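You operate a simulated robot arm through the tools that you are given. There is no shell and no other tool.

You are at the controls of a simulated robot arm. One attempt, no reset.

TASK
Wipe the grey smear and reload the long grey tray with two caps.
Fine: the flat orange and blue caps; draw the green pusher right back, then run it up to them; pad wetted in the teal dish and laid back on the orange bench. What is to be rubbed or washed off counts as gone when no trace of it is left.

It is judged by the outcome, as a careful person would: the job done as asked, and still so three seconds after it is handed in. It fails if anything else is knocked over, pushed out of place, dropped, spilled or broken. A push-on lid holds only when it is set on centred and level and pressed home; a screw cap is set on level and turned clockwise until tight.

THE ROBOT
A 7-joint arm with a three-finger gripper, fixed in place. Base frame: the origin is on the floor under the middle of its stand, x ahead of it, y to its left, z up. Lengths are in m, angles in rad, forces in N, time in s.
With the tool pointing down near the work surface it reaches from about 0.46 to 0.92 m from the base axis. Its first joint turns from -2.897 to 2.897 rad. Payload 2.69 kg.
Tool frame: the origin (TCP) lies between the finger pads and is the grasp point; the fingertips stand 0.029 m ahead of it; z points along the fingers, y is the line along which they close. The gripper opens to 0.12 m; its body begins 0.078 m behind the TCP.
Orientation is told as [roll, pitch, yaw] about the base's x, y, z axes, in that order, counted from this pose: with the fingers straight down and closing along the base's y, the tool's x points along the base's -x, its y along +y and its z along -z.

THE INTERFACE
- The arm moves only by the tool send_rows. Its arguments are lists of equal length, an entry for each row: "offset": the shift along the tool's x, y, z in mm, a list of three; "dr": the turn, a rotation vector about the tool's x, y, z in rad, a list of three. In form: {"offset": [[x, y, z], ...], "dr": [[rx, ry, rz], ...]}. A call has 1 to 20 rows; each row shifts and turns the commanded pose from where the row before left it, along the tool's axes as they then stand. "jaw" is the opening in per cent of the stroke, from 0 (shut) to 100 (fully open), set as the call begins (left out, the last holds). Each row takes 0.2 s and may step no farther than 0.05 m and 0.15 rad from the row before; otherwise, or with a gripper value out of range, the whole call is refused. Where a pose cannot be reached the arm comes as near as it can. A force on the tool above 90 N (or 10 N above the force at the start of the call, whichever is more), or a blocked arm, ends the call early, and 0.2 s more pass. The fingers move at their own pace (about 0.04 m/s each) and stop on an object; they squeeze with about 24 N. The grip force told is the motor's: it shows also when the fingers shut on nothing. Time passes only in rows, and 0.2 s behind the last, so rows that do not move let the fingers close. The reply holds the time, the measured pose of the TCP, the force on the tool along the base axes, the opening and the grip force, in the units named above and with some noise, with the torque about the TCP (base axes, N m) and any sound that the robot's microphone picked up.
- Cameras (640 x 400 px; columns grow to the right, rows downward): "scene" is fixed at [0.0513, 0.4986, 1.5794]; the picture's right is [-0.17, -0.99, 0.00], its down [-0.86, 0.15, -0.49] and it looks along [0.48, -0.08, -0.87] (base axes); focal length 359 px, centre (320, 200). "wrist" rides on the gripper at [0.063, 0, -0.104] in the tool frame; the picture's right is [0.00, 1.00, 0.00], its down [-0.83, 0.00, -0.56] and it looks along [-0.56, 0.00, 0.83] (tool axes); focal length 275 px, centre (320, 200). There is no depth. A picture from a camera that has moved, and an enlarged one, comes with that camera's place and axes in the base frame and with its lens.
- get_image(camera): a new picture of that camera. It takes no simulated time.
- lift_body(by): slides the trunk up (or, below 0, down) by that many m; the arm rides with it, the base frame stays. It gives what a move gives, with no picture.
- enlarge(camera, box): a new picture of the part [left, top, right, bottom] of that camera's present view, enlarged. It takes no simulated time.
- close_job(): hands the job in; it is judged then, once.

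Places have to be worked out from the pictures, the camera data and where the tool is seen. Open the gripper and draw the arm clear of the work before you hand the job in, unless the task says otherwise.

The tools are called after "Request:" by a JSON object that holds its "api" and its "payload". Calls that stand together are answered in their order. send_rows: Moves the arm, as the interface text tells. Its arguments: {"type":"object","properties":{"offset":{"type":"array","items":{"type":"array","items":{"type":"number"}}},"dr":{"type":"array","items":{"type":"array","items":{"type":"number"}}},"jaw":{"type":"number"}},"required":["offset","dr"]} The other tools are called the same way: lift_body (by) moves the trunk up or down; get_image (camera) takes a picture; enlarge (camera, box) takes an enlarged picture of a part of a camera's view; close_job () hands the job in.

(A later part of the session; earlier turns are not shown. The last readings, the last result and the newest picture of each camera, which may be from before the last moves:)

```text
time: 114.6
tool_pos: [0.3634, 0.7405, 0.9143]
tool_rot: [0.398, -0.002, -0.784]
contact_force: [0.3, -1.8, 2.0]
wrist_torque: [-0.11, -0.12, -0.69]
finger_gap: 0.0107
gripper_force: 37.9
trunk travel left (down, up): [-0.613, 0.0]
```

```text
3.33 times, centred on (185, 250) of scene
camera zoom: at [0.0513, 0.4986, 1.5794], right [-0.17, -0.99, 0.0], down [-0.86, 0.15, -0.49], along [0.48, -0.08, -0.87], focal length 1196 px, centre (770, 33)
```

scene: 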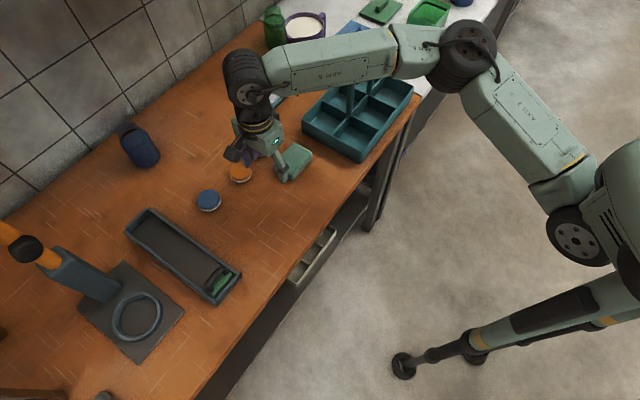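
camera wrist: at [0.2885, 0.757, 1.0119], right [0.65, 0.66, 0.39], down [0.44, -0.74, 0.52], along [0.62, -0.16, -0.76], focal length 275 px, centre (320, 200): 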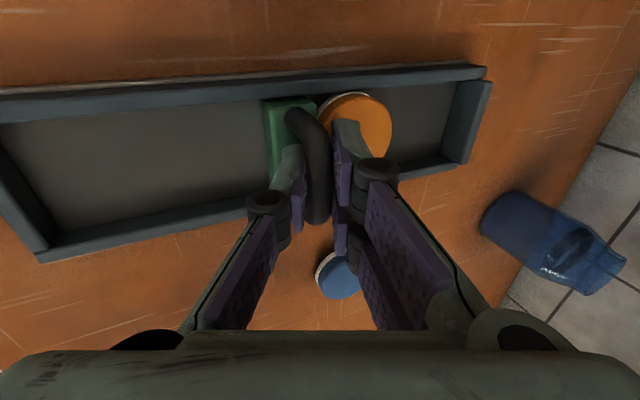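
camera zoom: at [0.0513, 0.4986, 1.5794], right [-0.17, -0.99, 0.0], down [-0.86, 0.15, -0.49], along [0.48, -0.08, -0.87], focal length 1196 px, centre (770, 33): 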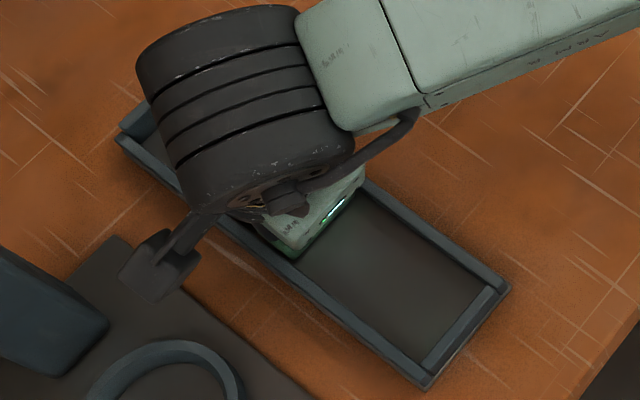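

The cap is now near e1≈0.824 with margin left. I push 8 mm more, then draw the pusher all the way back.

Request:
{"api": "send_rows", "payload": {"offset": [[0, 7.4, 3.1], [0, 0, 0], [0, -9.2, -3.9], [0, -18.4, -7.8], [0, -18.4, -7.8], [0, -18.4, -7.8], [0, -18.4, -7.8], [0, 0, 0]], "dr": [[0, 0, 0], [0, 0, 0], [0, 0, 0], [0, 0, 0], [0, 0, 0], [0, 0, 0], [0, 0, 0], [0, 0, 0]]}}

Request:
{"api": "get_image", "payload": {"camera": "wrist"}}

```text
time: 116.4
tool_pos: [0.304, 0.6825, 0.9159]
tool_rot: [0.399, 0.0, -0.784]
contact_force: [1.5, -3.1, 4.2]
wrist_torque: [0.3, 0.29, -0.42]
finger_gap: 0.0108
gripper_force: 38.4
trunk travel left (down, up): [-0.613, 0.0]
```

```text
taken
camera wrist: at [0.2297, 0.6979, 1.012], right [0.65, 0.66, 0.39], down [0.44, -0.74, 0.51], along [0.62, -0.16, -0.76], focal length 275 px, centre (320, 200)
```

wrist: 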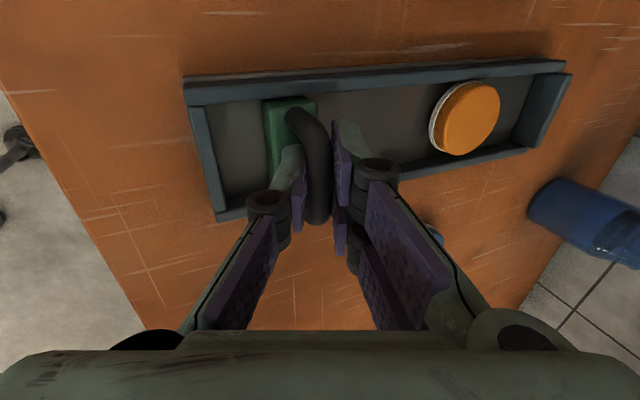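

The cap stays up the tray while the pusher comes back. I draw it the remaining ~28 mm to its stop.

Request:
{"api": "send_rows", "payload": {"offset": [[0, -12, -5.1], [0, -12, -5.1], [0, 0, 0]], "dr": [[0, 0, 0], [0, 0, 0], [0, 0, 0]]}}

Request:
{"api": "send_rows", "payload": {"offset": [[0, -1.4, -0.6], [0, 0, 0]], "dr": [[0, 0, 0], [0, 0, 0]]}}

Request:
{"api": "send_rows", "payload": {"offset": [[0, -0.9, -0.4], [0, 0, 0]], "dr": [[0, 0, 0], [0, 0, 0]]}}

```text
time: 117.2
tool_pos: [0.2865, 0.6632, 0.9156]
tool_rot: [0.399, 0.001, -0.784]
contact_force: [1.4, -3.7, 1.1]
wrist_torque: [0.13, 0.22, -0.43]
finger_gap: 0.0106
gripper_force: 37.8
trunk travel left (down, up): [-0.613, 0.0]
```

```text
time: 117.8
tool_pos: [0.2857, 0.663, 0.9155]
tool_rot: [0.398, 0.0, -0.787]
contact_force: [3.5, 0.4, 0.6]
wrist_torque: [0.16, 0.19, -0.47]
finger_gap: 0.0106
gripper_force: 37.6
trunk travel left (down, up): [-0.613, 0.0]
```

```text
time: 118.4
tool_pos: [0.2848, 0.6633, 0.9157]
tool_rot: [0.398, 0.0, -0.783]
contact_force: [5.2, 2.3, -2.4]
wrist_torque: [0.36, 0.38, -0.36]
finger_gap: 0.0107
gripper_force: 37.7
trunk travel left (down, up): [-0.613, 0.0]
```

Force begins to rise at the stop. One more millimetre to make sure, then I open and back out along the tool axis.

Request:
{"api": "send_rows", "payload": {"offset": [[0, -0.9, -0.4], [0, 0, 0]], "dr": [[0, 0, 0], [0, 0, 0]]}}

Request:
{"api": "send_rows", "payload": {"offset": [[0, 0.5, 0], [0, 0, 0], [0, 0, 0]], "dr": [[0, 0, 0], [0, 0, 0], [0, 0, 0]], "jaw": 29}}

Request:
{"api": "send_rows", "payload": {"offset": [[0, 0, -15], [0, 0, -20], [0, 0, -25], [0, 0, -15], [0, 0, 0]], "dr": [[0, 0, 0], [0, 0, 0], [0, 0, 0], [0, 0, 0], [0, 0, 0]]}}

Request:
{"api": "get_image", "payload": {"camera": "wrist"}}

Request:
{"api": "get_image", "payload": {"camera": "scene"}}

```text
time: 119.0
tool_pos: [0.2852, 0.6629, 0.9169]
tool_rot: [0.4, 0.0, -0.786]
contact_force: [9.6, 10.1, -2.1]
wrist_torque: [0.04, 0.0, -0.56]
finger_gap: 0.0104
gripper_force: 37.8
trunk travel left (down, up): [-0.613, 0.0]
```

```text
time: 119.8
tool_pos: [0.2837, 0.6615, 0.9158]
tool_rot: [0.398, 0.001, -0.783]
contact_force: [-0.3, 0.9, -0.2]
wrist_torque: [0.01, 0.01, -0.01]
finger_gap: 0.0349
gripper_force: 0.1
trunk travel left (down, up): [-0.613, 0.0]
```

```text
time: 121.0
tool_pos: [0.2645, 0.6428, 0.9848]
tool_rot: [0.399, -0.002, -0.784]
contact_force: [0.4, -0.1, 0.0]
wrist_torque: [0.05, -0.01, -0.01]
finger_gap: 0.0348
gripper_force: 0.0
trunk travel left (down, up): [-0.613, 0.0]
```

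```text
taken
camera wrist: at [0.1893, 0.6588, 1.0806], right [0.65, 0.66, 0.39], down [0.44, -0.74, 0.51], along [0.62, -0.16, -0.76], focal length 275 px, centre (320, 200)
```

wrist: 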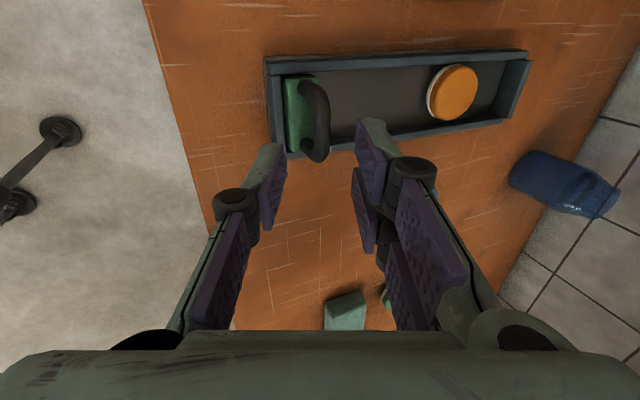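

```text
taken
```

scene: 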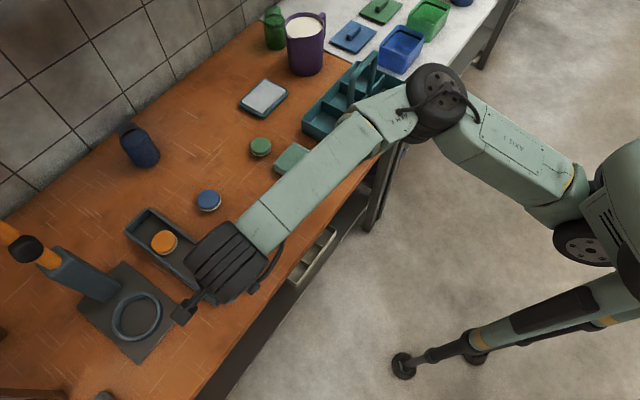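

Orange is up the tray and the pusher is back at its stop. Now blue: it's best reached with the quarter-turned tool leaning outward, so I straighten, move to open bench, turn back to yaw +0.785 and lean 0.4.

Request:
{"api": "send_rows", "payload": {"offset": [[0, 0, 0], [0, 0, 0], [0, 0, 0], [0, 0, 0], [-32, 19.5, 0], [-32, 19.5, 0], [-32, 19.5, 0], [-32, 19.5, 0], [0, 0, 0]], "dr": [[0.1, 0, 0], [0.1, 0, 0], [0.1, 0, 0], [0.1, 0, 0], [0, 0, 0], [0, 0, 0], [0, 0, 0], [0, 0, 0], [0, 0, 0]], "jaw": 62}}

Request:
{"api": "send_rows", "payload": {"offset": [[0, 0, 0], [0, 0, 0], [0, 0, 0], [0, 0, 0], [0, 0, 0], [0, 0, 0], [0, 0, 0], [0, 0, 0], [0, 0, 0], [0, 0, 0], [0, 0, 0], [0, 0, 0], [0, 0, 0], [0, 0, 0], [0, 0, 0]], "dr": [[0, 0, -0.1425], [0, 0, -0.1425], [0, 0, -0.1425], [0, 0, -0.1425], [0, 0, -0.1425], [0, 0, -0.1425], [0, 0, -0.1425], [0, 0, -0.1425], [0, 0, -0.1425], [0, 0, -0.1425], [0, 0, -0.1425], [0, -0.13, 0], [0, -0.13, 0], [0, -0.14, 0], [0, 0, 0]]}}

Request:
{"api": "get_image", "payload": {"camera": "wrist"}}

```text
time: 123.0
tool_pos: [0.4115, 0.607, 0.9866]
tool_rot: [-0.002, -0.001, -0.782]
contact_force: [-0.1, -0.6, -0.7]
wrist_torque: [-0.03, 0.0, -0.02]
finger_gap: 0.0743
gripper_force: 0.0
trunk travel left (down, up): [-0.613, 0.0]
```

```text
time: 126.2
tool_pos: [0.4097, 0.6079, 0.9847]
tool_rot: [0.0, -0.399, 0.782]
contact_force: [-0.1, -0.7, 0.1]
wrist_torque: [0.01, 0.0, -0.01]
finger_gap: 0.0743
gripper_force: 0.0
trunk travel left (down, up): [-0.613, 0.0]
```

```text
taken
camera wrist: at [0.3383, 0.5382, 1.0566], right [-0.71, 0.71, 0.0], down [0.39, 0.39, 0.84], along [0.59, 0.59, -0.55], focal length 275 px, centre (320, 200)
```

wrist: 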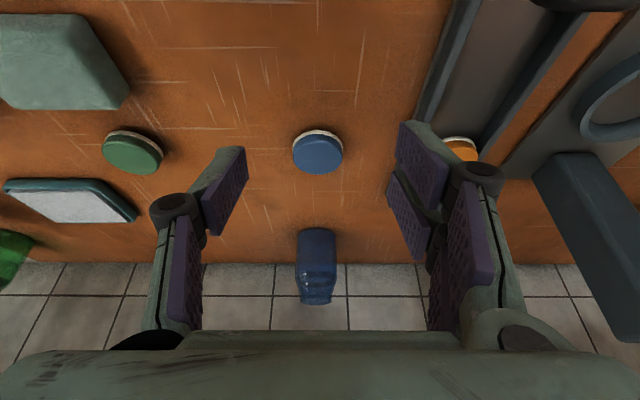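

Blue's centre is at e1≈0.828, e2≈0.139. I move to just above it.

Request:
{"api": "send_rows", "payload": {"offset": [[-22, -0.7, 33], [-22, -0.7, 33], [-22, -0.6, 32.8], [0, 0, 0]], "dr": [[0, 0, 0], [0, 0, 0], [0, 0, 0], [0, 0, 0]]}}

Request:
{"api": "get_image", "payload": {"camera": "wrist"}}

```text
time: 127.2
tool_pos: [0.4816, 0.6777, 0.9189]
tool_rot: [-0.002, -0.401, 0.783]
contact_force: [-0.6, -0.4, 0.3]
wrist_torque: [0.01, 0.02, 0.0]
finger_gap: 0.0743
gripper_force: 0.1
trunk travel left (down, up): [-0.613, 0.0]
```

```text
taken
camera wrist: at [0.4097, 0.6086, 0.9909], right [-0.71, 0.71, 0.0], down [0.39, 0.39, 0.84], along [0.59, 0.59, -0.55], focal length 275 px, centre (320, 200)
```

wrist: 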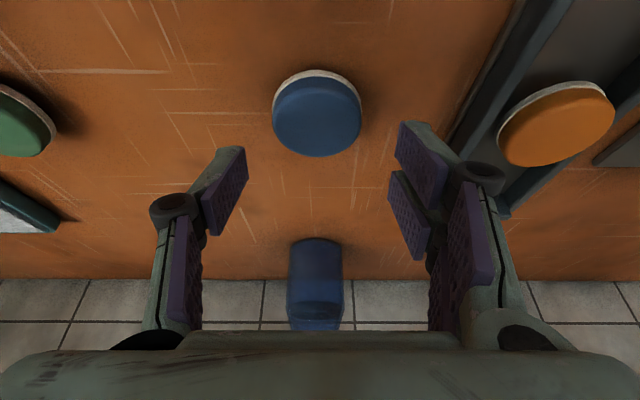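

Aligned. I descend to grip height and close on the blue cap.

Request:
{"api": "send_rows", "payload": {"offset": [[5.3, -0.5, 11.4], [5.3, -0.5, 11.4], [5.2, -0.5, 11.3], [0, 0, 0]], "dr": [[0, 0, 0], [0, 0, 0], [0, 0, 0], [0, 0, 0]]}}

Request:
{"api": "send_rows", "payload": {"offset": [[0, 0, 0], [0, 0, 0], [0, 0, 0], [0, 0, 0]], "dr": [[0, 0, 0], [0, 0, 0], [0, 0, 0], [0, 0, 0]], "jaw": 0}}

Request:
{"api": "get_image", "payload": {"camera": "wrist"}}

```text
time: 128.2
tool_pos: [0.4821, 0.6746, 0.8801]
tool_rot: [0.0, -0.401, 0.782]
contact_force: [0.8, 0.7, 5.3]
wrist_torque: [0.17, 0.19, 0.02]
finger_gap: 0.0756
gripper_force: 1.0
trunk travel left (down, up): [-0.613, 0.0]
```

```text
time: 129.2
tool_pos: [0.4794, 0.6763, 0.8837]
tool_rot: [0.006, -0.404, 0.785]
contact_force: [-10.7, 11.1, 25.2]
wrist_torque: [0.71, 0.98, -0.07]
finger_gap: 0.048
gripper_force: 23.8
trunk travel left (down, up): [-0.613, 0.0]
```

```text
taken
camera wrist: at [0.4081, 0.6057, 0.9554], right [-0.71, 0.7, 0.0], down [0.39, 0.39, 0.84], along [0.59, 0.6, -0.55], focal length 275 px, centre (320, 200)
```

wrist: 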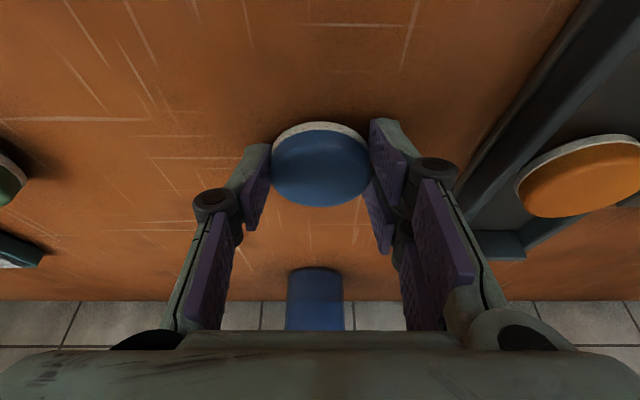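

Blue is gripped (48 mm); a fingertip presses the bench, so I lift gently off, then carry it inward to clear bench around e1≈0.75, e2≈0.11.

Request:
{"api": "send_rows", "payload": {"offset": [[-1.2, 0, -2.8], [-1.2, 0, -2.8], [-3.9, 0, -9.2], [-5.8, 0, -13.8], [0, 0, 0]], "dr": [[0, 0, 0], [0, 0, 0], [0, 0, 0], [0, 0, 0], [0, 0, 0]]}}

Request:
{"api": "get_image", "payload": {"camera": "wrist"}}

```text
time: 130.4
tool_pos: [0.4809, 0.6736, 0.9117]
tool_rot: [-0.002, -0.398, 0.782]
contact_force: [0.2, 0.7, -0.5]
wrist_torque: [0.0, -0.02, 0.0]
finger_gap: 0.0471
gripper_force: 23.7
trunk travel left (down, up): [-0.613, 0.0]
```

```text
taken
camera wrist: at [0.4101, 0.6051, 0.9838], right [-0.71, 0.71, 0.0], down [0.39, 0.39, 0.83], along [0.59, 0.59, -0.55], focal length 275 px, centre (320, 200)
```

wrist: 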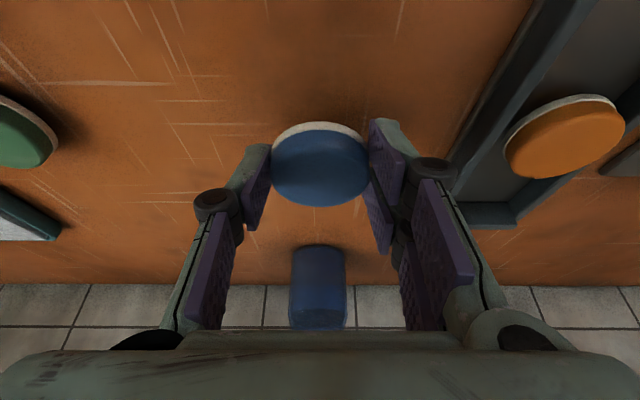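

Held well. I carry it inward 70 mm and lower it onto the bench.

Request:
{"api": "send_rows", "payload": {"offset": [[32, -15, -13.6], [32, -15, -13.6], [5, 0, 11.5], [5, 0, 11.5], [0, 0, 0]], "dr": [[0, 0, 0], [0, 0, 0], [0, 0, 0], [0, 0, 0], [0, 0, 0]]}}

Request:
{"api": "send_rows", "payload": {"offset": [[0.7, 0, 1.8], [0, 0, 0]], "dr": [[0, 0, 0], [0, 0, 0]]}}

Request:
{"api": "send_rows", "payload": {"offset": [[0.7, 0, 1.8], [0, 0, 0]], "dr": [[0, 0, 0], [0, 0, 0]]}}

```text
time: 131.6
tool_pos: [0.4525, 0.6031, 0.8874]
tool_rot: [0.001, -0.398, 0.781]
contact_force: [-0.5, -0.4, 0.0]
wrist_torque: [0.01, 0.02, 0.03]
finger_gap: 0.0474
gripper_force: 24.0
trunk travel left (down, up): [-0.613, 0.0]
```

```text
time: 132.2
tool_pos: [0.4514, 0.6038, 0.8862]
tool_rot: [0.0, -0.4, 0.785]
contact_force: [-0.5, -0.4, -0.7]
wrist_torque: [-0.01, 0.06, 0.01]
finger_gap: 0.0474
gripper_force: 24.3
trunk travel left (down, up): [-0.613, 0.0]
```

```text
time: 132.8
tool_pos: [0.453, 0.6021, 0.8849]
tool_rot: [0.0, -0.399, 0.785]
contact_force: [0.7, -0.7, -0.9]
wrist_torque: [0.01, 0.04, -0.01]
finger_gap: 0.0473
gripper_force: 23.8
trunk travel left (down, up): [-0.613, 0.0]
```

Request:
{"api": "send_rows", "payload": {"offset": [[0.5, 0, 1.4], [0, 0, 0]], "dr": [[0, 0, 0], [0, 0, 0]]}}

Request:
{"api": "send_rows", "payload": {"offset": [[0.5, 0, 1.4], [0, 0, 0]], "dr": [[0, 0, 0], [0, 0, 0]]}}

```text
time: 133.4
tool_pos: [0.4532, 0.6029, 0.8852]
tool_rot: [-0.001, -0.399, 0.784]
contact_force: [0.7, -1.5, 3.8]
wrist_torque: [0.02, 0.14, 0.04]
finger_gap: 0.047
gripper_force: 24.3
trunk travel left (down, up): [-0.613, 0.0]
```

```text
time: 134.0
tool_pos: [0.4538, 0.6023, 0.8847]
tool_rot: [0.0, -0.404, 0.782]
contact_force: [-1.3, -1.9, 14.6]
wrist_torque: [0.11, 0.41, 0.08]
finger_gap: 0.0472
gripper_force: 23.9
trunk travel left (down, up): [-0.613, 0.0]
```

The blue cap rests on the bench. I release, rise, straighten, turn to yaw −0.785 and set the 0.22 lean for the tray placement.

Request:
{"api": "send_rows", "payload": {"offset": [[-0.4, 0, -0.9], [0, 0, 0], [0, 0, 0]], "dr": [[0, 0, 0], [0, 0, 0], [0, 0, 0]], "jaw": 65}}

Request:
{"api": "send_rows", "payload": {"offset": [[-5.8, 0, -13.8], [-7.8, 0, -18.4], [-9.7, 0, -23], [0, 0, 0], [0, 0, 0], [0, 0, 0], [0, 0, 0]], "dr": [[0, 0, 0], [0, 0, 0], [0, 0, 0], [0, 0.13, 0], [0, 0.13, 0], [0, 0.14, 0], [0, 0, 0]]}}

Request:
{"api": "send_rows", "payload": {"offset": [[0, 0, 0], [0, 0, 0], [0, 0, 0], [0, 0, 0], [0, 0, 0], [0, 0, 0], [0, 0, 0], [0, 0, 0], [0, 0, 0], [0, 0, 0], [0, 0, 0], [0, 0, 0], [0, 0, 0], [0, 0, 0]], "dr": [[0, 0, 0.1425], [0, 0, 0.1425], [0, 0, 0.1425], [0, 0, 0.1425], [0, 0, 0.1425], [0, 0, 0.1425], [0, 0, 0.1425], [0, 0, 0.1425], [0, 0, 0.1425], [0, 0, 0.1425], [0, 0, 0.1425], [0, 0.11, 0], [0, 0.11, 0], [0, 0, 0]]}}

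Request:
{"api": "get_image", "payload": {"camera": "wrist"}}

```text
time: 134.8
tool_pos: [0.4534, 0.6025, 0.8814]
tool_rot: [-0.001, -0.397, 0.784]
contact_force: [0.3, 0.5, -0.5]
wrist_torque: [-0.01, 0.03, -0.02]
finger_gap: 0.0782
gripper_force: 0.0
trunk travel left (down, up): [-0.613, 0.0]
```

```text
time: 136.4
tool_pos: [0.453, 0.6037, 0.9423]
tool_rot: [0.0, 0.003, 0.783]
contact_force: [-0.7, -0.4, -0.2]
wrist_torque: [0.02, -0.01, -0.02]
finger_gap: 0.078
gripper_force: 0.0
trunk travel left (down, up): [-0.613, 0.0]
```

```text
time: 139.4
tool_pos: [0.4525, 0.6045, 0.9427]
tool_rot: [-0.002, 0.221, -0.786]
contact_force: [0.1, 0.8, 0.0]
wrist_torque: [0.06, -0.01, -0.04]
finger_gap: 0.0778
gripper_force: 0.1
trunk travel left (down, up): [-0.613, 0.0]
```

```text
taken
camera wrist: at [0.4244, 0.6318, 1.0585], right [0.7, 0.71, 0.0], down [0.66, -0.66, 0.36], along [0.26, -0.25, -0.93], focal length 275 px, centre (320, 200)
```

wrist: 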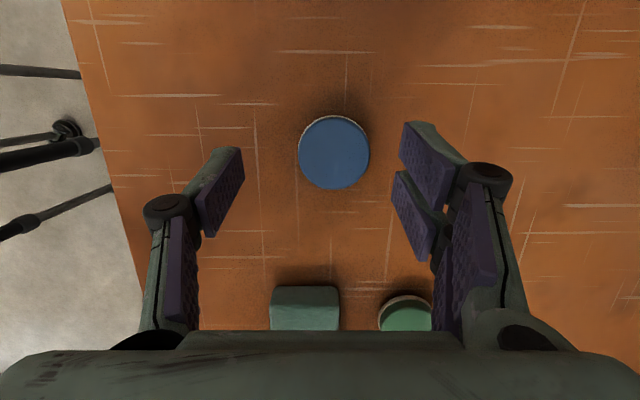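

Blue is at e1≈0.757, e2≈0.107, right below. I descend on it and close.

Request:
{"api": "send_rows", "payload": {"offset": [[-4.9, 5, 14.3], [-4.9, 5, 14.3], [-4.9, 0, 14.4], [-5, 0, 14.4], [0, 0, 0]], "dr": [[0, 0, 0], [0, 0, 0], [0, 0, 0], [0, 0, 0], [0, 0, 0]]}}

Request:
{"api": "get_image", "payload": {"camera": "wrist"}}

```text
time: 140.6
tool_pos: [0.4656, 0.6053, 0.8823]
tool_rot: [-0.001, 0.219, -0.785]
contact_force: [0.4, 0.3, -0.4]
wrist_torque: [0.01, -0.03, 0.02]
finger_gap: 0.0779
gripper_force: 0.1
trunk travel left (down, up): [-0.613, 0.0]
```

```text
taken
camera wrist: at [0.4364, 0.6333, 0.9983], right [0.7, 0.71, 0.0], down [0.66, -0.66, 0.36], along [0.26, -0.25, -0.93], focal length 275 px, centre (320, 200)
```

wrist: 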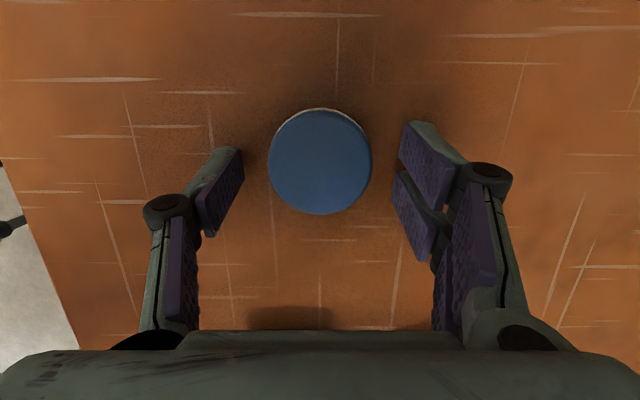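

Request:
{"api": "send_rows", "payload": {"offset": [[0, 0, 0], [0, 0, 0], [0, 0, 0], [0, 0, 0]], "dr": [[0, 0, 0], [0, 0, 0], [0, 0, 0], [0, 0, 0]], "jaw": 0}}

Request:
{"api": "send_rows", "payload": {"offset": [[1.1, 0, -5], [1.1, 0, -5], [2.2, 0, -10], [4.4, 0, -20], [4.4, 0, -20], [0, 0, 0]], "dr": [[0, 0, 0], [0, 0, 0], [0, 0, 0], [0, 0, 0], [0, 0, 0], [0, 0, 0]]}}

Request:
{"api": "get_image", "payload": {"camera": "wrist"}}

```text
time: 141.6
tool_pos: [0.4656, 0.6049, 0.8829]
tool_rot: [-0.002, 0.218, -0.785]
contact_force: [0.2, 0.2, 0.8]
wrist_torque: [-0.01, 0.0, 0.01]
finger_gap: 0.0472
gripper_force: 23.9
trunk travel left (down, up): [-0.613, 0.0]
```

```text
time: 143.0
tool_pos: [0.4642, 0.6043, 0.9431]
tool_rot: [-0.002, 0.22, -0.784]
contact_force: [-0.5, -0.1, -0.8]
wrist_torque: [0.01, 0.0, -0.02]
finger_gap: 0.047
gripper_force: 23.8
trunk travel left (down, up): [-0.613, 0.0]
```

```text
taken
camera wrist: at [0.4352, 0.6324, 1.0581], right [0.7, 0.71, 0.0], down [0.66, -0.66, 0.36], along [0.26, -0.25, -0.93], focal length 275 px, centre (320, 200)
```

wrist: 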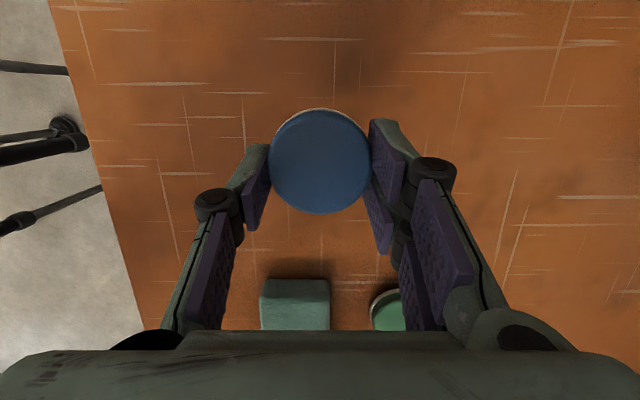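

Blue is held level. I carry it to above the tray at e1≈0.742 behind the orange cap.

Request:
{"api": "send_rows", "payload": {"offset": [[39.15, -3.2, 8.75], [39.15, -3.2, 8.75], [39.15, -3.2, 8.75], [39.15, -3.3, 8.75], [0, 0, 0]], "dr": [[0, 0, 0], [0, 0, 0], [0, 0, 0], [0, 0, 0], [0, 0, 0]]}}

Request:
{"api": "get_image", "payload": {"camera": "wrist"}}

Request:
{"api": "enlarge", "payload": {"camera": "scene", "box": [110, 190, 270, 310]}}

```text
time: 144.2
tool_pos: [0.3441, 0.7076, 0.9438]
tool_rot: [-0.002, 0.219, -0.783]
contact_force: [0.3, 0.5, -0.7]
wrist_torque: [0.0, 0.03, 0.0]
finger_gap: 0.0471
gripper_force: 23.8
trunk travel left (down, up): [-0.613, 0.0]
```

```text
taken
camera wrist: at [0.3147, 0.7354, 1.0584], right [0.7, 0.71, 0.0], down [0.66, -0.66, 0.36], along [0.26, -0.25, -0.93], focal length 275 px, centre (320, 200)
```

wrist: 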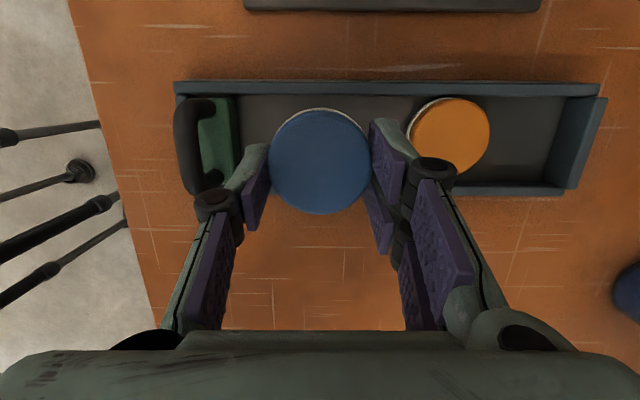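

```text
3.33 times, centred on (190, 250) of scene
camera zoom: at [0.0513, 0.4986, 1.5794], right [-0.17, -0.99, 0.0], down [-0.86, 0.15, -0.49], along [0.48, -0.08, -0.87], focal length 1196 px, centre (753, 33)
```

zoom: 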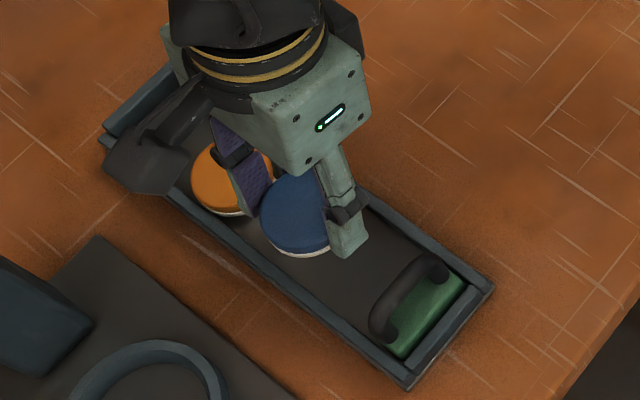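

Blue needs 2.4 mm to the left to be on the tray axis; orange's near edge is at e1≈0.805, so the far fingers have room. I trim and lower.

Request:
{"api": "send_rows", "payload": {"offset": [[-0.4, 0, 12.7], [-2.7, 0, 12.2], [-2.7, 0, 12.2], [-2.7, 0, 12], [0, 0, 0]], "dr": [[0, 0, 0], [0, 0, 0], [0, 0, 0], [0, 0, 0], [0, 0, 0]]}}

Request:
{"api": "get_image", "payload": {"camera": "wrist"}}

```text
time: 145.4
tool_pos: [0.3418, 0.7106, 0.8924]
tool_rot: [0.0, 0.22, -0.783]
contact_force: [0.6, 0.4, -0.2]
wrist_torque: [-0.01, 0.0, 0.03]
finger_gap: 0.047
gripper_force: 23.8
trunk travel left (down, up): [-0.613, 0.0]
```

```text
taken
camera wrist: at [0.3124, 0.7386, 1.0088], right [0.7, 0.71, 0.0], down [0.66, -0.66, 0.36], along [0.26, -0.25, -0.93], focal length 275 px, centre (320, 200)
```

wrist: 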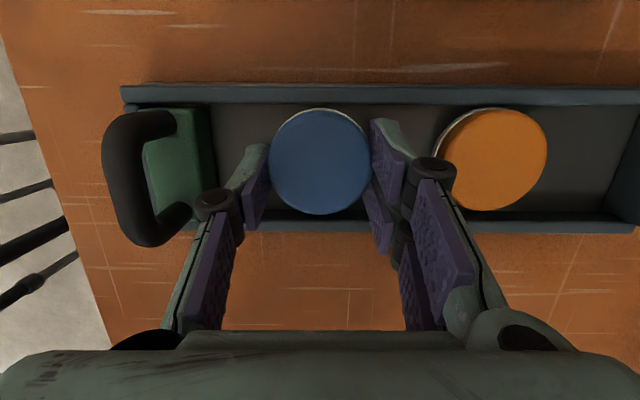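

Blue is between the walls with no contact. I lower the final 5 mm in small steps.

Request:
{"api": "send_rows", "payload": {"offset": [[-0.7, 0, 2.9], [0, 0, 0]], "dr": [[0, 0, 0], [0, 0, 0]]}}

Request:
{"api": "send_rows", "payload": {"offset": [[-0.3, 0, 1.5], [0, 0, 0]], "dr": [[0, 0, 0], [0, 0, 0]]}}

Request:
{"api": "send_rows", "payload": {"offset": [[-0.3, 0, 1.5], [0, 0, 0]], "dr": [[0, 0, 0], [0, 0, 0]]}}

```text
time: 146.0
tool_pos: [0.3412, 0.7113, 0.8901]
tool_rot: [-0.002, 0.22, -0.784]
contact_force: [0.4, 0.6, -0.4]
wrist_torque: [-0.01, 0.03, -0.01]
finger_gap: 0.0469
gripper_force: 23.8
trunk travel left (down, up): [-0.613, 0.0]
```

```text
time: 146.6
tool_pos: [0.3415, 0.7112, 0.8887]
tool_rot: [-0.002, 0.22, -0.783]
contact_force: [-0.4, -0.4, -0.7]
wrist_torque: [0.0, -0.01, -0.03]
finger_gap: 0.047
gripper_force: 23.9
trunk travel left (down, up): [-0.613, 0.0]
```

```text
time: 147.2
tool_pos: [0.3414, 0.7118, 0.888]
tool_rot: [0.0, 0.22, -0.783]
contact_force: [1.4, -1.6, 8.1]
wrist_torque: [-0.06, 0.01, -0.02]
finger_gap: 0.047
gripper_force: 23.9
trunk travel left (down, up): [-0.613, 0.0]
```

It touches the tray floor (8 N). I release and withdraw upward.

Request:
{"api": "send_rows", "payload": {"offset": [[0.1, 0, -0.6], [0, 0, 0], [0, 0, 0], [0, 0, 0]], "dr": [[0, 0, 0], [0, 0, 0], [0, 0, 0], [0, 0, 0]], "jaw": 49}}

Request:
{"api": "send_rows", "payload": {"offset": [[1.1, 0, -5], [2.2, 0, -10], [4.4, 0, -19.5], [4.4, 0, -19.5], [0, 0, 0]], "dr": [[0, 0, 0], [0, 0, 0], [0, 0, 0], [0, 0, 0], [0, 0, 0]]}}

Request:
{"api": "get_image", "payload": {"camera": "wrist"}}

```text
time: 148.2
tool_pos: [0.3411, 0.7115, 0.8879]
tool_rot: [-0.003, 0.22, -0.784]
contact_force: [0.1, 0.6, -0.2]
wrist_torque: [0.01, 0.0, 0.0]
finger_gap: 0.0591
gripper_force: 0.0
trunk travel left (down, up): [-0.613, 0.0]
```

```text
time: 149.4
tool_pos: [0.339, 0.7116, 0.9427]
tool_rot: [-0.001, 0.219, -0.784]
contact_force: [-0.3, 0.3, -0.5]
wrist_torque: [-0.01, 0.02, 0.0]
finger_gap: 0.0589
gripper_force: 0.1
trunk travel left (down, up): [-0.613, 0.0]
```

```text
taken
camera wrist: at [0.3108, 0.7392, 1.0587], right [0.7, 0.71, 0.0], down [0.66, -0.66, 0.36], along [0.26, -0.25, -0.93], focal length 275 px, centre (320, 200)
```

wrist: 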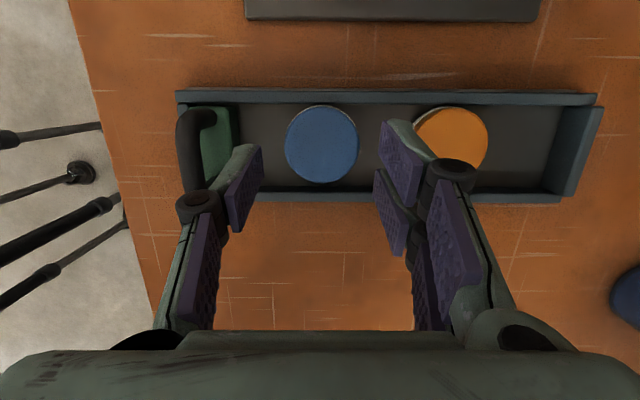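

Both caps lie flat in the tray. I repeat the approach to the pusher's handle: up and inward, upright, then lean 0.4 rad.

Request:
{"api": "send_rows", "payload": {"offset": [[2.2, -10, -9.8], [2.6, -15, -11.7], [1.7, -25, -7.8], [0, -25, 0], [0, -22, 0], [0, 0, 0], [0, 0, 0], [0, 0, 0], [0, 0, 0], [0, 0, 0], [0, 0, 0], [0, 0, 0]], "dr": [[0, 0, 0], [0, 0, 0], [0, 0, 0], [0, 0, 0], [0, 0, 0], [0, -0.11, 0], [0, -0.11, 0], [-0.1, 0, 0], [-0.1, 0, 0], [-0.1, 0, 0], [-0.1, 0, 0], [0, 0, 0]], "jaw": 29}}

Request:
{"api": "get_image", "payload": {"camera": "wrist"}}

```text
time: 152.0
tool_pos: [0.2736, 0.642, 0.9738]
tool_rot: [0.4, -0.002, -0.785]
contact_force: [0.5, 0.7, 0.1]
wrist_torque: [0.01, 0.0, -0.03]
finger_gap: 0.0347
gripper_force: 0.0
trunk travel left (down, up): [-0.613, 0.0]
```

```text
taken
camera wrist: at [0.1982, 0.6585, 1.0698], right [0.65, 0.66, 0.39], down [0.44, -0.74, 0.51], along [0.62, -0.16, -0.76], focal length 275 px, centre (320, 200)
```

wrist: 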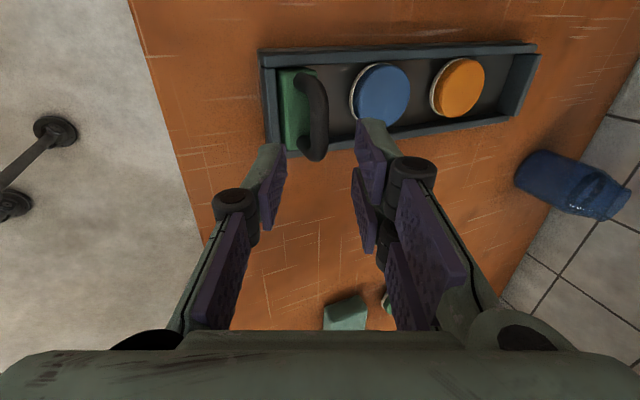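

Same pose as before. I advance along the tool axis to the bar and close on it.

Request:
{"api": "send_rows", "payload": {"offset": [[5.4, -2.7, 0], [0, 0, 20], [0, 0, 21], [0, 0, 11], [0, 0, 10], [0, 0, 0]], "dr": [[0, 0, 0], [0, 0, 0], [0, 0, 0], [0, 0, 0], [0, 0, 0], [0, 0, 0]]}}

Request:
{"api": "enlarge", "payload": {"camera": "wrist", "box": [200, 20, 460, 260]}}

```text
time: 153.4
tool_pos: [0.2849, 0.6623, 0.9159]
tool_rot: [0.399, 0.001, -0.783]
contact_force: [-0.4, 0.4, -0.2]
wrist_torque: [-0.01, 0.03, 0.03]
finger_gap: 0.0347
gripper_force: 0.0
trunk travel left (down, up): [-0.613, 0.0]
```

```text
1.67 times, centred on (330, 140) of wrist
camera zoom: at [0.2099, 0.6786, 1.0115], right [0.65, 0.66, 0.39], down [0.44, -0.74, 0.51], along [0.62, -0.16, -0.76], focal length 459 px, centre (303, 300)
```

zoom: 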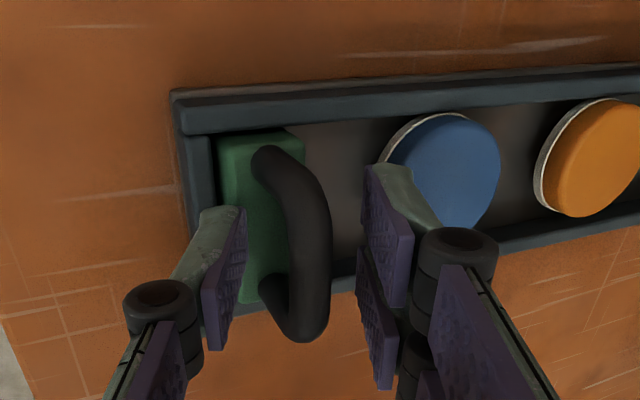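

The bar is centred. I close and run the pusher forward toward the caps, first 32 mm.

Request:
{"api": "send_rows", "payload": {"offset": [[0, 0, 0], [0, 0, 0], [0, 0, 0], [0, 0, 0]], "dr": [[0, 0, 0], [0, 0, 0], [0, 0, 0], [0, 0, 0]], "jaw": 0}}

Request:
{"api": "send_rows", "payload": {"offset": [[0.2, 5.5, 2.3], [0.2, 7.4, 3.1], [0.2, 7.4, 3.1], [0, 7.4, 3.1], [0, 1.8, 0.8], [0, 0, 0]], "dr": [[0, 0, 0], [0, 0, 0], [0, 0, 0], [0, 0, 0], [0, 0, 0], [0, 0, 0]]}}

Request:
{"api": "get_image", "payload": {"camera": "wrist"}}

```text
time: 154.4
tool_pos: [0.285, 0.6627, 0.9147]
tool_rot: [0.401, 0.001, -0.786]
contact_force: [5.7, 11.6, 3.9]
wrist_torque: [0.2, 0.15, -0.45]
finger_gap: 0.0109
gripper_force: 38.4
trunk travel left (down, up): [-0.613, 0.0]
```

```text
time: 155.8
tool_pos: [0.3066, 0.6842, 0.9158]
tool_rot: [0.399, 0.001, -0.783]
contact_force: [2.6, -5.8, 5.7]
wrist_torque: [0.0, 0.04, -0.55]
finger_gap: 0.0107
gripper_force: 37.9
trunk travel left (down, up): [-0.613, 0.0]
```

```text
taken
camera wrist: at [0.2318, 0.7003, 1.0121], right [0.65, 0.66, 0.39], down [0.44, -0.74, 0.51], along [0.62, -0.16, -0.76], focal length 275 px, centre (320, 200)
```

wrist: 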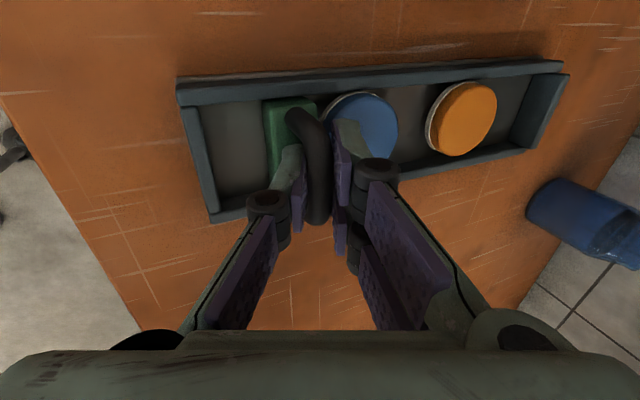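

The pusher has reached the blue cap. I keep going about 37 mm to bring blue up to orange.

Request:
{"api": "send_rows", "payload": {"offset": [[-0.3, 6.8, 2.9], [-0.3, 6.8, 2.9], [0, 6.8, 2.9], [0, 6.8, 2.9], [0, 6.8, 2.9], [0, 0, 0]], "dr": [[0, 0, 0], [0, 0, 0], [0, 0, 0], [0, 0, 0], [0, 0, 0], [0, 0, 0]]}}

Request:
{"api": "get_image", "payload": {"camera": "wrist"}}

Request:
{"api": "enlarge", "payload": {"camera": "wrist", "box": [240, 60, 500, 220]}}

```text
time: 157.2
tool_pos: [0.3338, 0.7105, 0.9165]
tool_rot: [0.4, 0.0, -0.786]
contact_force: [5.5, -6.2, 9.2]
wrist_torque: [0.08, 0.07, -0.56]
finger_gap: 0.011
gripper_force: 37.3
trunk travel left (down, up): [-0.613, 0.0]
```

```text
taken
camera wrist: at [0.258, 0.7265, 1.012], right [0.65, 0.65, 0.39], down [0.44, -0.74, 0.51], along [0.62, -0.16, -0.76], focal length 275 px, centre (320, 200)
```

wrist: 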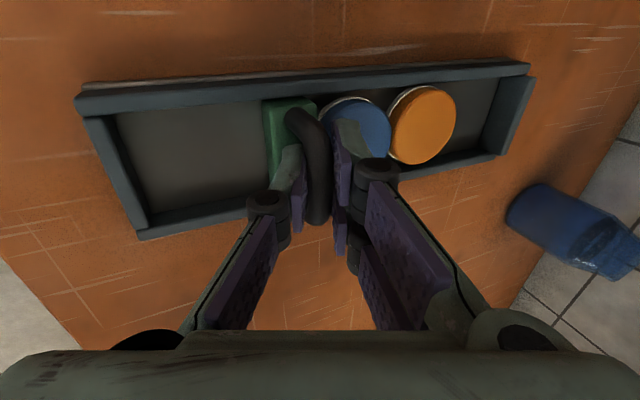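

```text
2.46 times, centred on (370, 140) of wrist
camera zoom: at [0.258, 0.7265, 1.012], right [0.65, 0.65, 0.39], down [0.44, -0.74, 0.51], along [0.62, -0.16, -0.76], focal length 678 px, centre (197, 348)
```

zoom: 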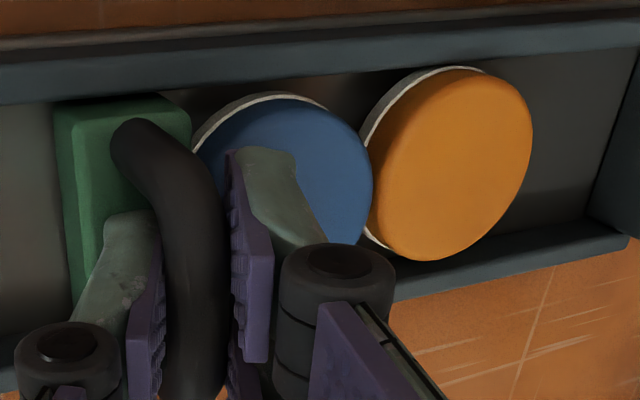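

Blue has met orange. There is still room and reach, so I run the whole column gently up to the tray's far end wall, watching the force.

Request:
{"api": "send_rows", "payload": {"offset": [[-0.3, 6.8, 2.9], [-0.3, 6.8, 2.9], [0, 6.8, 2.9], [0, 6.8, 2.9], [0, 4.6, 1.95], [0, 0, 0]], "dr": [[0, 0, 0], [0, 0, 0], [0, 0, 0], [0, 0, 0], [0, 0, 0], [0, 0, 0]]}}

Request:
{"api": "enlarge", "payload": {"camera": "wrist", "box": [240, 60, 500, 220]}}

```text
time: 158.6
tool_pos: [0.3567, 0.733, 0.9152]
tool_rot: [0.399, 0.003, -0.784]
contact_force: [1.1, -3.9, 9.7]
wrist_torque: [-0.18, -0.17, -0.65]
finger_gap: 0.0108
gripper_force: 38.2
trunk travel left (down, up): [-0.613, 0.0]
```

```text
2.46 times, centred on (370, 140) of wrist
camera zoom: at [0.2817, 0.7499, 1.012], right [0.65, 0.66, 0.39], down [0.44, -0.74, 0.51], along [0.62, -0.16, -0.77], focal length 678 px, centre (197, 348)
```

zoom: 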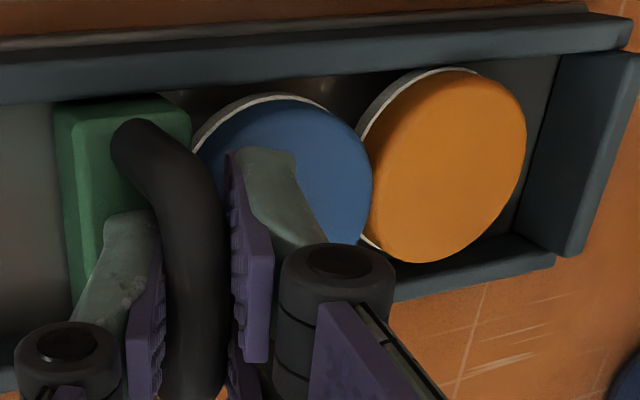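

About 12–15 mm remain to the end wall. I go on in small steps.

Request:
{"api": "send_rows", "payload": {"offset": [[0, 3.7, 1.3], [0, 3.7, 1.3], [0, 0, 0]], "dr": [[0, 0, 0], [0, 0, 0], [0, 0, 0]]}}

Request:
{"api": "send_rows", "payload": {"offset": [[0, 1.8, 0.8], [0, 0, 0]], "dr": [[0, 0, 0], [0, 0, 0]]}}

Request:
{"api": "send_rows", "payload": {"offset": [[0, 1.8, 0.8], [0, 0, 0]], "dr": [[0, 0, 0], [0, 0, 0]]}}

Request:
{"api": "enlarge", "payload": {"camera": "wrist", "box": [240, 60, 500, 220]}}

```text
time: 159.4
tool_pos: [0.3626, 0.741, 0.9158]
tool_rot: [0.398, -0.001, -0.783]
contact_force: [-1.1, -1.8, 6.9]
wrist_torque: [0.54, 0.49, -0.29]
finger_gap: 0.0107
gripper_force: 37.7
trunk travel left (down, up): [-0.613, 0.0]
```

```text
time: 160.0
tool_pos: [0.3634, 0.7421, 0.9157]
tool_rot: [0.399, 0.001, -0.783]
contact_force: [-1.7, -0.9, 4.5]
wrist_torque: [0.49, 0.51, -0.32]
finger_gap: 0.0109
gripper_force: 38.1
trunk travel left (down, up): [-0.613, 0.0]
```

```text
time: 160.6
tool_pos: [0.3654, 0.7431, 0.9159]
tool_rot: [0.399, -0.001, -0.783]
contact_force: [-3.3, 0.5, 4.9]
wrist_torque: [0.29, 0.36, -0.36]
finger_gap: 0.0106
gripper_force: 38.1
trunk travel left (down, up): [-0.613, 0.0]
```

```text
2.46 times, centred on (370, 140) of wrist
camera zoom: at [0.2903, 0.7588, 1.0119], right [0.65, 0.66, 0.39], down [0.44, -0.74, 0.51], along [0.62, -0.16, -0.76], focal length 678 px, centre (197, 348)
```

zoom: 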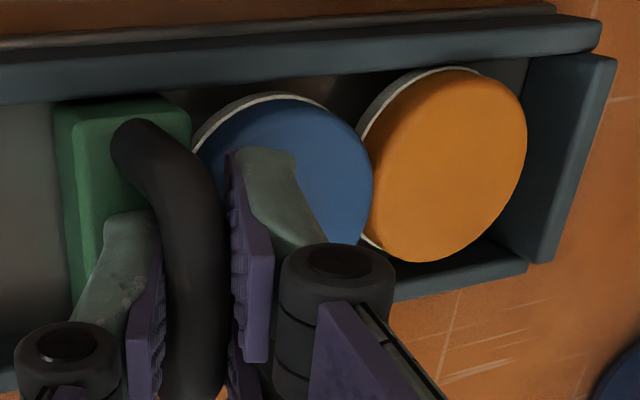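

Orange is a few millimetres from the end wall. Two more small steps.

Request:
{"api": "send_rows", "payload": {"offset": [[0, 1.8, 0.8], [0, 0, 0]], "dr": [[0, 0, 0], [0, 0, 0]]}}

Request:
{"api": "send_rows", "payload": {"offset": [[0, 1.8, 0.8], [0, 0, 0]], "dr": [[0, 0, 0], [0, 0, 0]]}}

Request:
{"api": "enlarge", "payload": {"camera": "wrist", "box": [340, 60, 500, 220]}}

```text
time: 161.2
tool_pos: [0.3664, 0.7443, 0.9151]
tool_rot: [0.398, 0.0, -0.784]
contact_force: [-4.5, 1.5, 1.8]
wrist_torque: [0.14, 0.19, -0.48]
finger_gap: 0.0106
gripper_force: 37.7
trunk travel left (down, up): [-0.613, 0.0]
```

```text
time: 161.8
tool_pos: [0.3679, 0.7457, 0.9153]
tool_rot: [0.397, 0.0, -0.784]
contact_force: [-6.3, 2.6, 0.0]
wrist_torque: [0.2, 0.23, -0.45]
finger_gap: 0.0108
gripper_force: 37.8
trunk travel left (down, up): [-0.613, 0.0]
```

```text
2.50 times, centred on (420, 140) of wrist
camera zoom: at [0.2933, 0.7618, 1.0119], right [0.65, 0.66, 0.39], down [0.44, -0.74, 0.51], along [0.62, -0.16, -0.76], focal length 688 px, centre (70, 350)
```

zoom: 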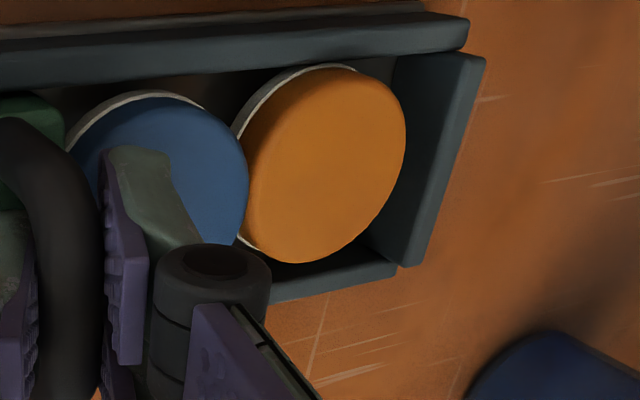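

Very nearly there: the computed far edge of orange is about 0.911. One more gentle step with a slight sideways relief.

Request:
{"api": "send_rows", "payload": {"offset": [[0.5, 1.4, 0.6], [0, 0, 0]], "dr": [[0, 0, 0], [0, 0, 0]]}}

Request:
{"api": "send_rows", "payload": {"offset": [[0, 1.4, 0.6], [0, 0, 0]], "dr": [[0, 0, 0], [0, 0, 0]]}}

Request:
{"api": "get_image", "payload": {"camera": "scene"}}

```text
time: 162.4
tool_pos: [0.3701, 0.7477, 0.9151]
tool_rot: [0.4, -0.002, -0.786]
contact_force: [-1.2, -1.6, -1.7]
wrist_torque: [0.55, 0.59, -0.21]
finger_gap: 0.0108
gripper_force: 38.2
trunk travel left (down, up): [-0.613, 0.0]
```

```text
time: 163.0
tool_pos: [0.3718, 0.7476, 0.9153]
tool_rot: [0.4, -0.001, -0.786]
contact_force: [-1.0, -0.9, -2.3]
wrist_torque: [-0.02, 0.03, -0.61]
finger_gap: 0.0108
gripper_force: 37.9
trunk travel left (down, up): [-0.613, 0.0]
```

```text
taken
```

scene: 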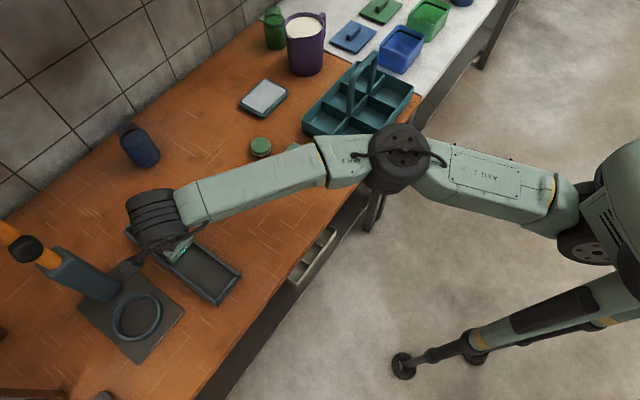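

No end contact yet, but pusher and caps move as one column and I'm close to the reach limit, so I stop here. I open the fingers without moving and look.

Request:
{"api": "send_rows", "payload": {"offset": [[0, 0, 0], [0, 0, 0], [0, 0, 0]], "dr": [[0, 0, 0], [0, 0, 0], [0, 0, 0]], "jaw": 27}}

Request:
{"api": "get_image", "payload": {"camera": "wrist"}}

Request:
{"api": "enlarge", "payload": {"camera": "wrist", "box": [240, 60, 460, 220]}}

```text
time: 163.8
tool_pos: [0.3703, 0.7477, 0.9175]
tool_rot: [0.398, 0.002, -0.784]
contact_force: [-1.5, -1.2, 0.1]
wrist_torque: [-0.03, 0.01, -0.02]
finger_gap: 0.0335
gripper_force: 0.8
trunk travel left (down, up): [-0.613, 0.0]
```

```text
taken
camera wrist: at [0.2956, 0.7647, 1.0122], right [0.65, 0.66, 0.39], down [0.44, -0.74, 0.51], along [0.62, -0.16, -0.76], focal length 275 px, centre (320, 200)
```

wrist: 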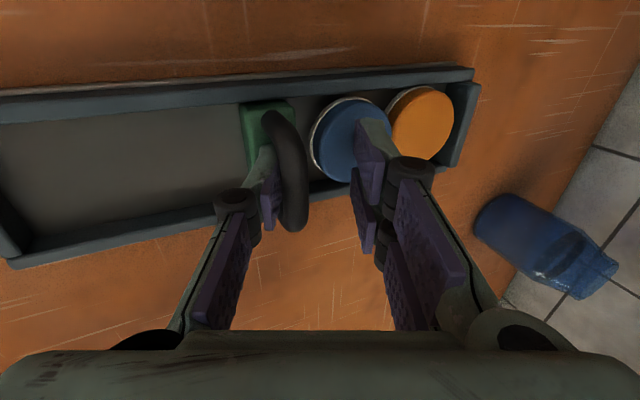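

```text
2.50 times, centred on (350, 140) of wrist
camera zoom: at [0.2956, 0.7647, 1.0122], right [0.65, 0.66, 0.39], down [0.44, -0.74, 0.51], along [0.62, -0.16, -0.76], focal length 688 px, centre (245, 350)
```

zoom: 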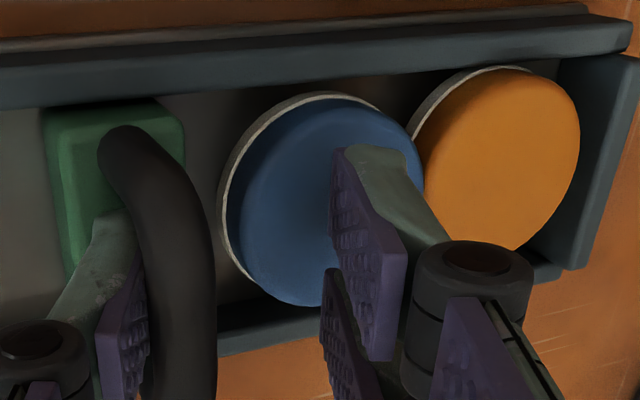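

On opening, the pusher slid back against the near finger, so something pulls it backward (about 2 N). I check whether it keeps following by backing off 6 mm.

Request:
{"api": "send_rows", "payload": {"offset": [[0, -2.8, -1.2], [0, -2.8, -1.2], [0, 0, 0], [0, 0, 0]], "dr": [[0, 0, 0], [0, 0, 0], [0, 0, 0], [0, 0, 0]]}}

Request:
{"api": "enlarge", "payload": {"camera": "wrist", "box": [200, 60, 460, 260]}}

```text
time: 164.8
tool_pos: [0.3655, 0.7431, 0.916]
tool_rot: [0.4, 0.0, -0.783]
contact_force: [-2.6, -0.4, 2.0]
wrist_torque: [-0.02, 0.08, -0.02]
finger_gap: 0.0333
gripper_force: 0.5
trunk travel left (down, up): [-0.613, 0.0]
```

```text
2.00 times, centred on (330, 160) of wrist
camera zoom: at [0.2909, 0.7599, 1.0121], right [0.65, 0.66, 0.39], down [0.44, -0.74, 0.51], along [0.62, -0.16, -0.76], focal length 551 px, centre (300, 280)
```

zoom: 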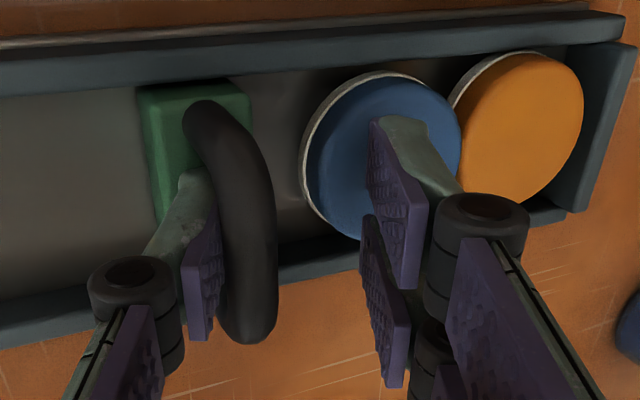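

It keeps following. I withdraw along the tool axis to see whether the pusher stays or runs back on its own.

Request:
{"api": "send_rows", "payload": {"offset": [[0, 3, 0], [0, 0, -15], [0, 0, -20], [0, 0, -20], [0, 0, 0]], "dr": [[0, 0, 0], [0, 0, 0], [0, 0, 0], [0, 0, 0], [0, 0, 0]]}}

Request:
{"api": "get_image", "payload": {"camera": "wrist"}}

Request:
{"api": "get_image", "payload": {"camera": "scene"}}

```text
time: 166.0
tool_pos: [0.3516, 0.7295, 0.9674]
tool_rot: [0.402, -0.001, -0.785]
contact_force: [0.1, 0.2, -0.7]
wrist_torque: [0.05, -0.01, -0.04]
finger_gap: 0.0325
gripper_force: 0.0
trunk travel left (down, up): [-0.613, 0.0]
```

```text
taken
camera wrist: at [0.2775, 0.7471, 1.0643], right [0.65, 0.66, 0.39], down [0.44, -0.74, 0.51], along [0.62, -0.16, -0.76], focal length 275 px, centre (320, 200)
```

wrist: 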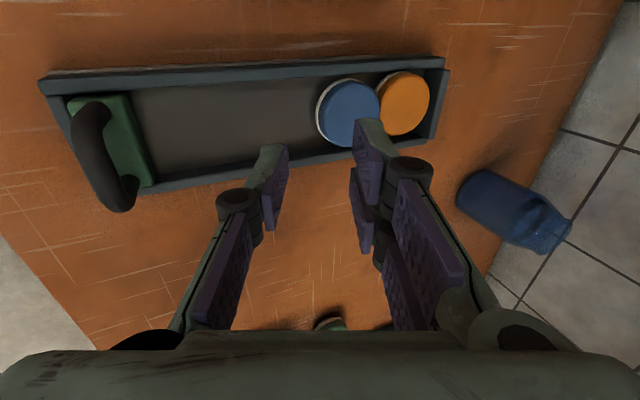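

```text
taken
```

scene: 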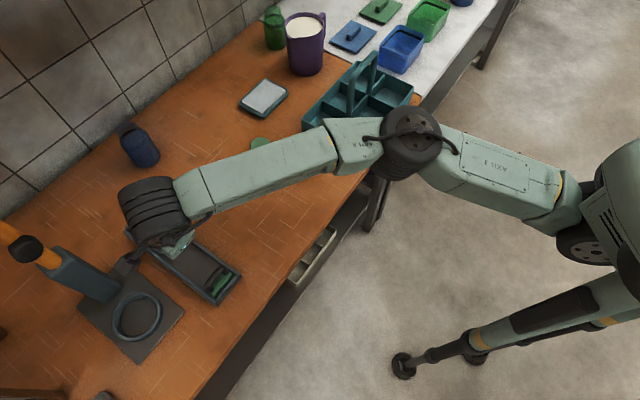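

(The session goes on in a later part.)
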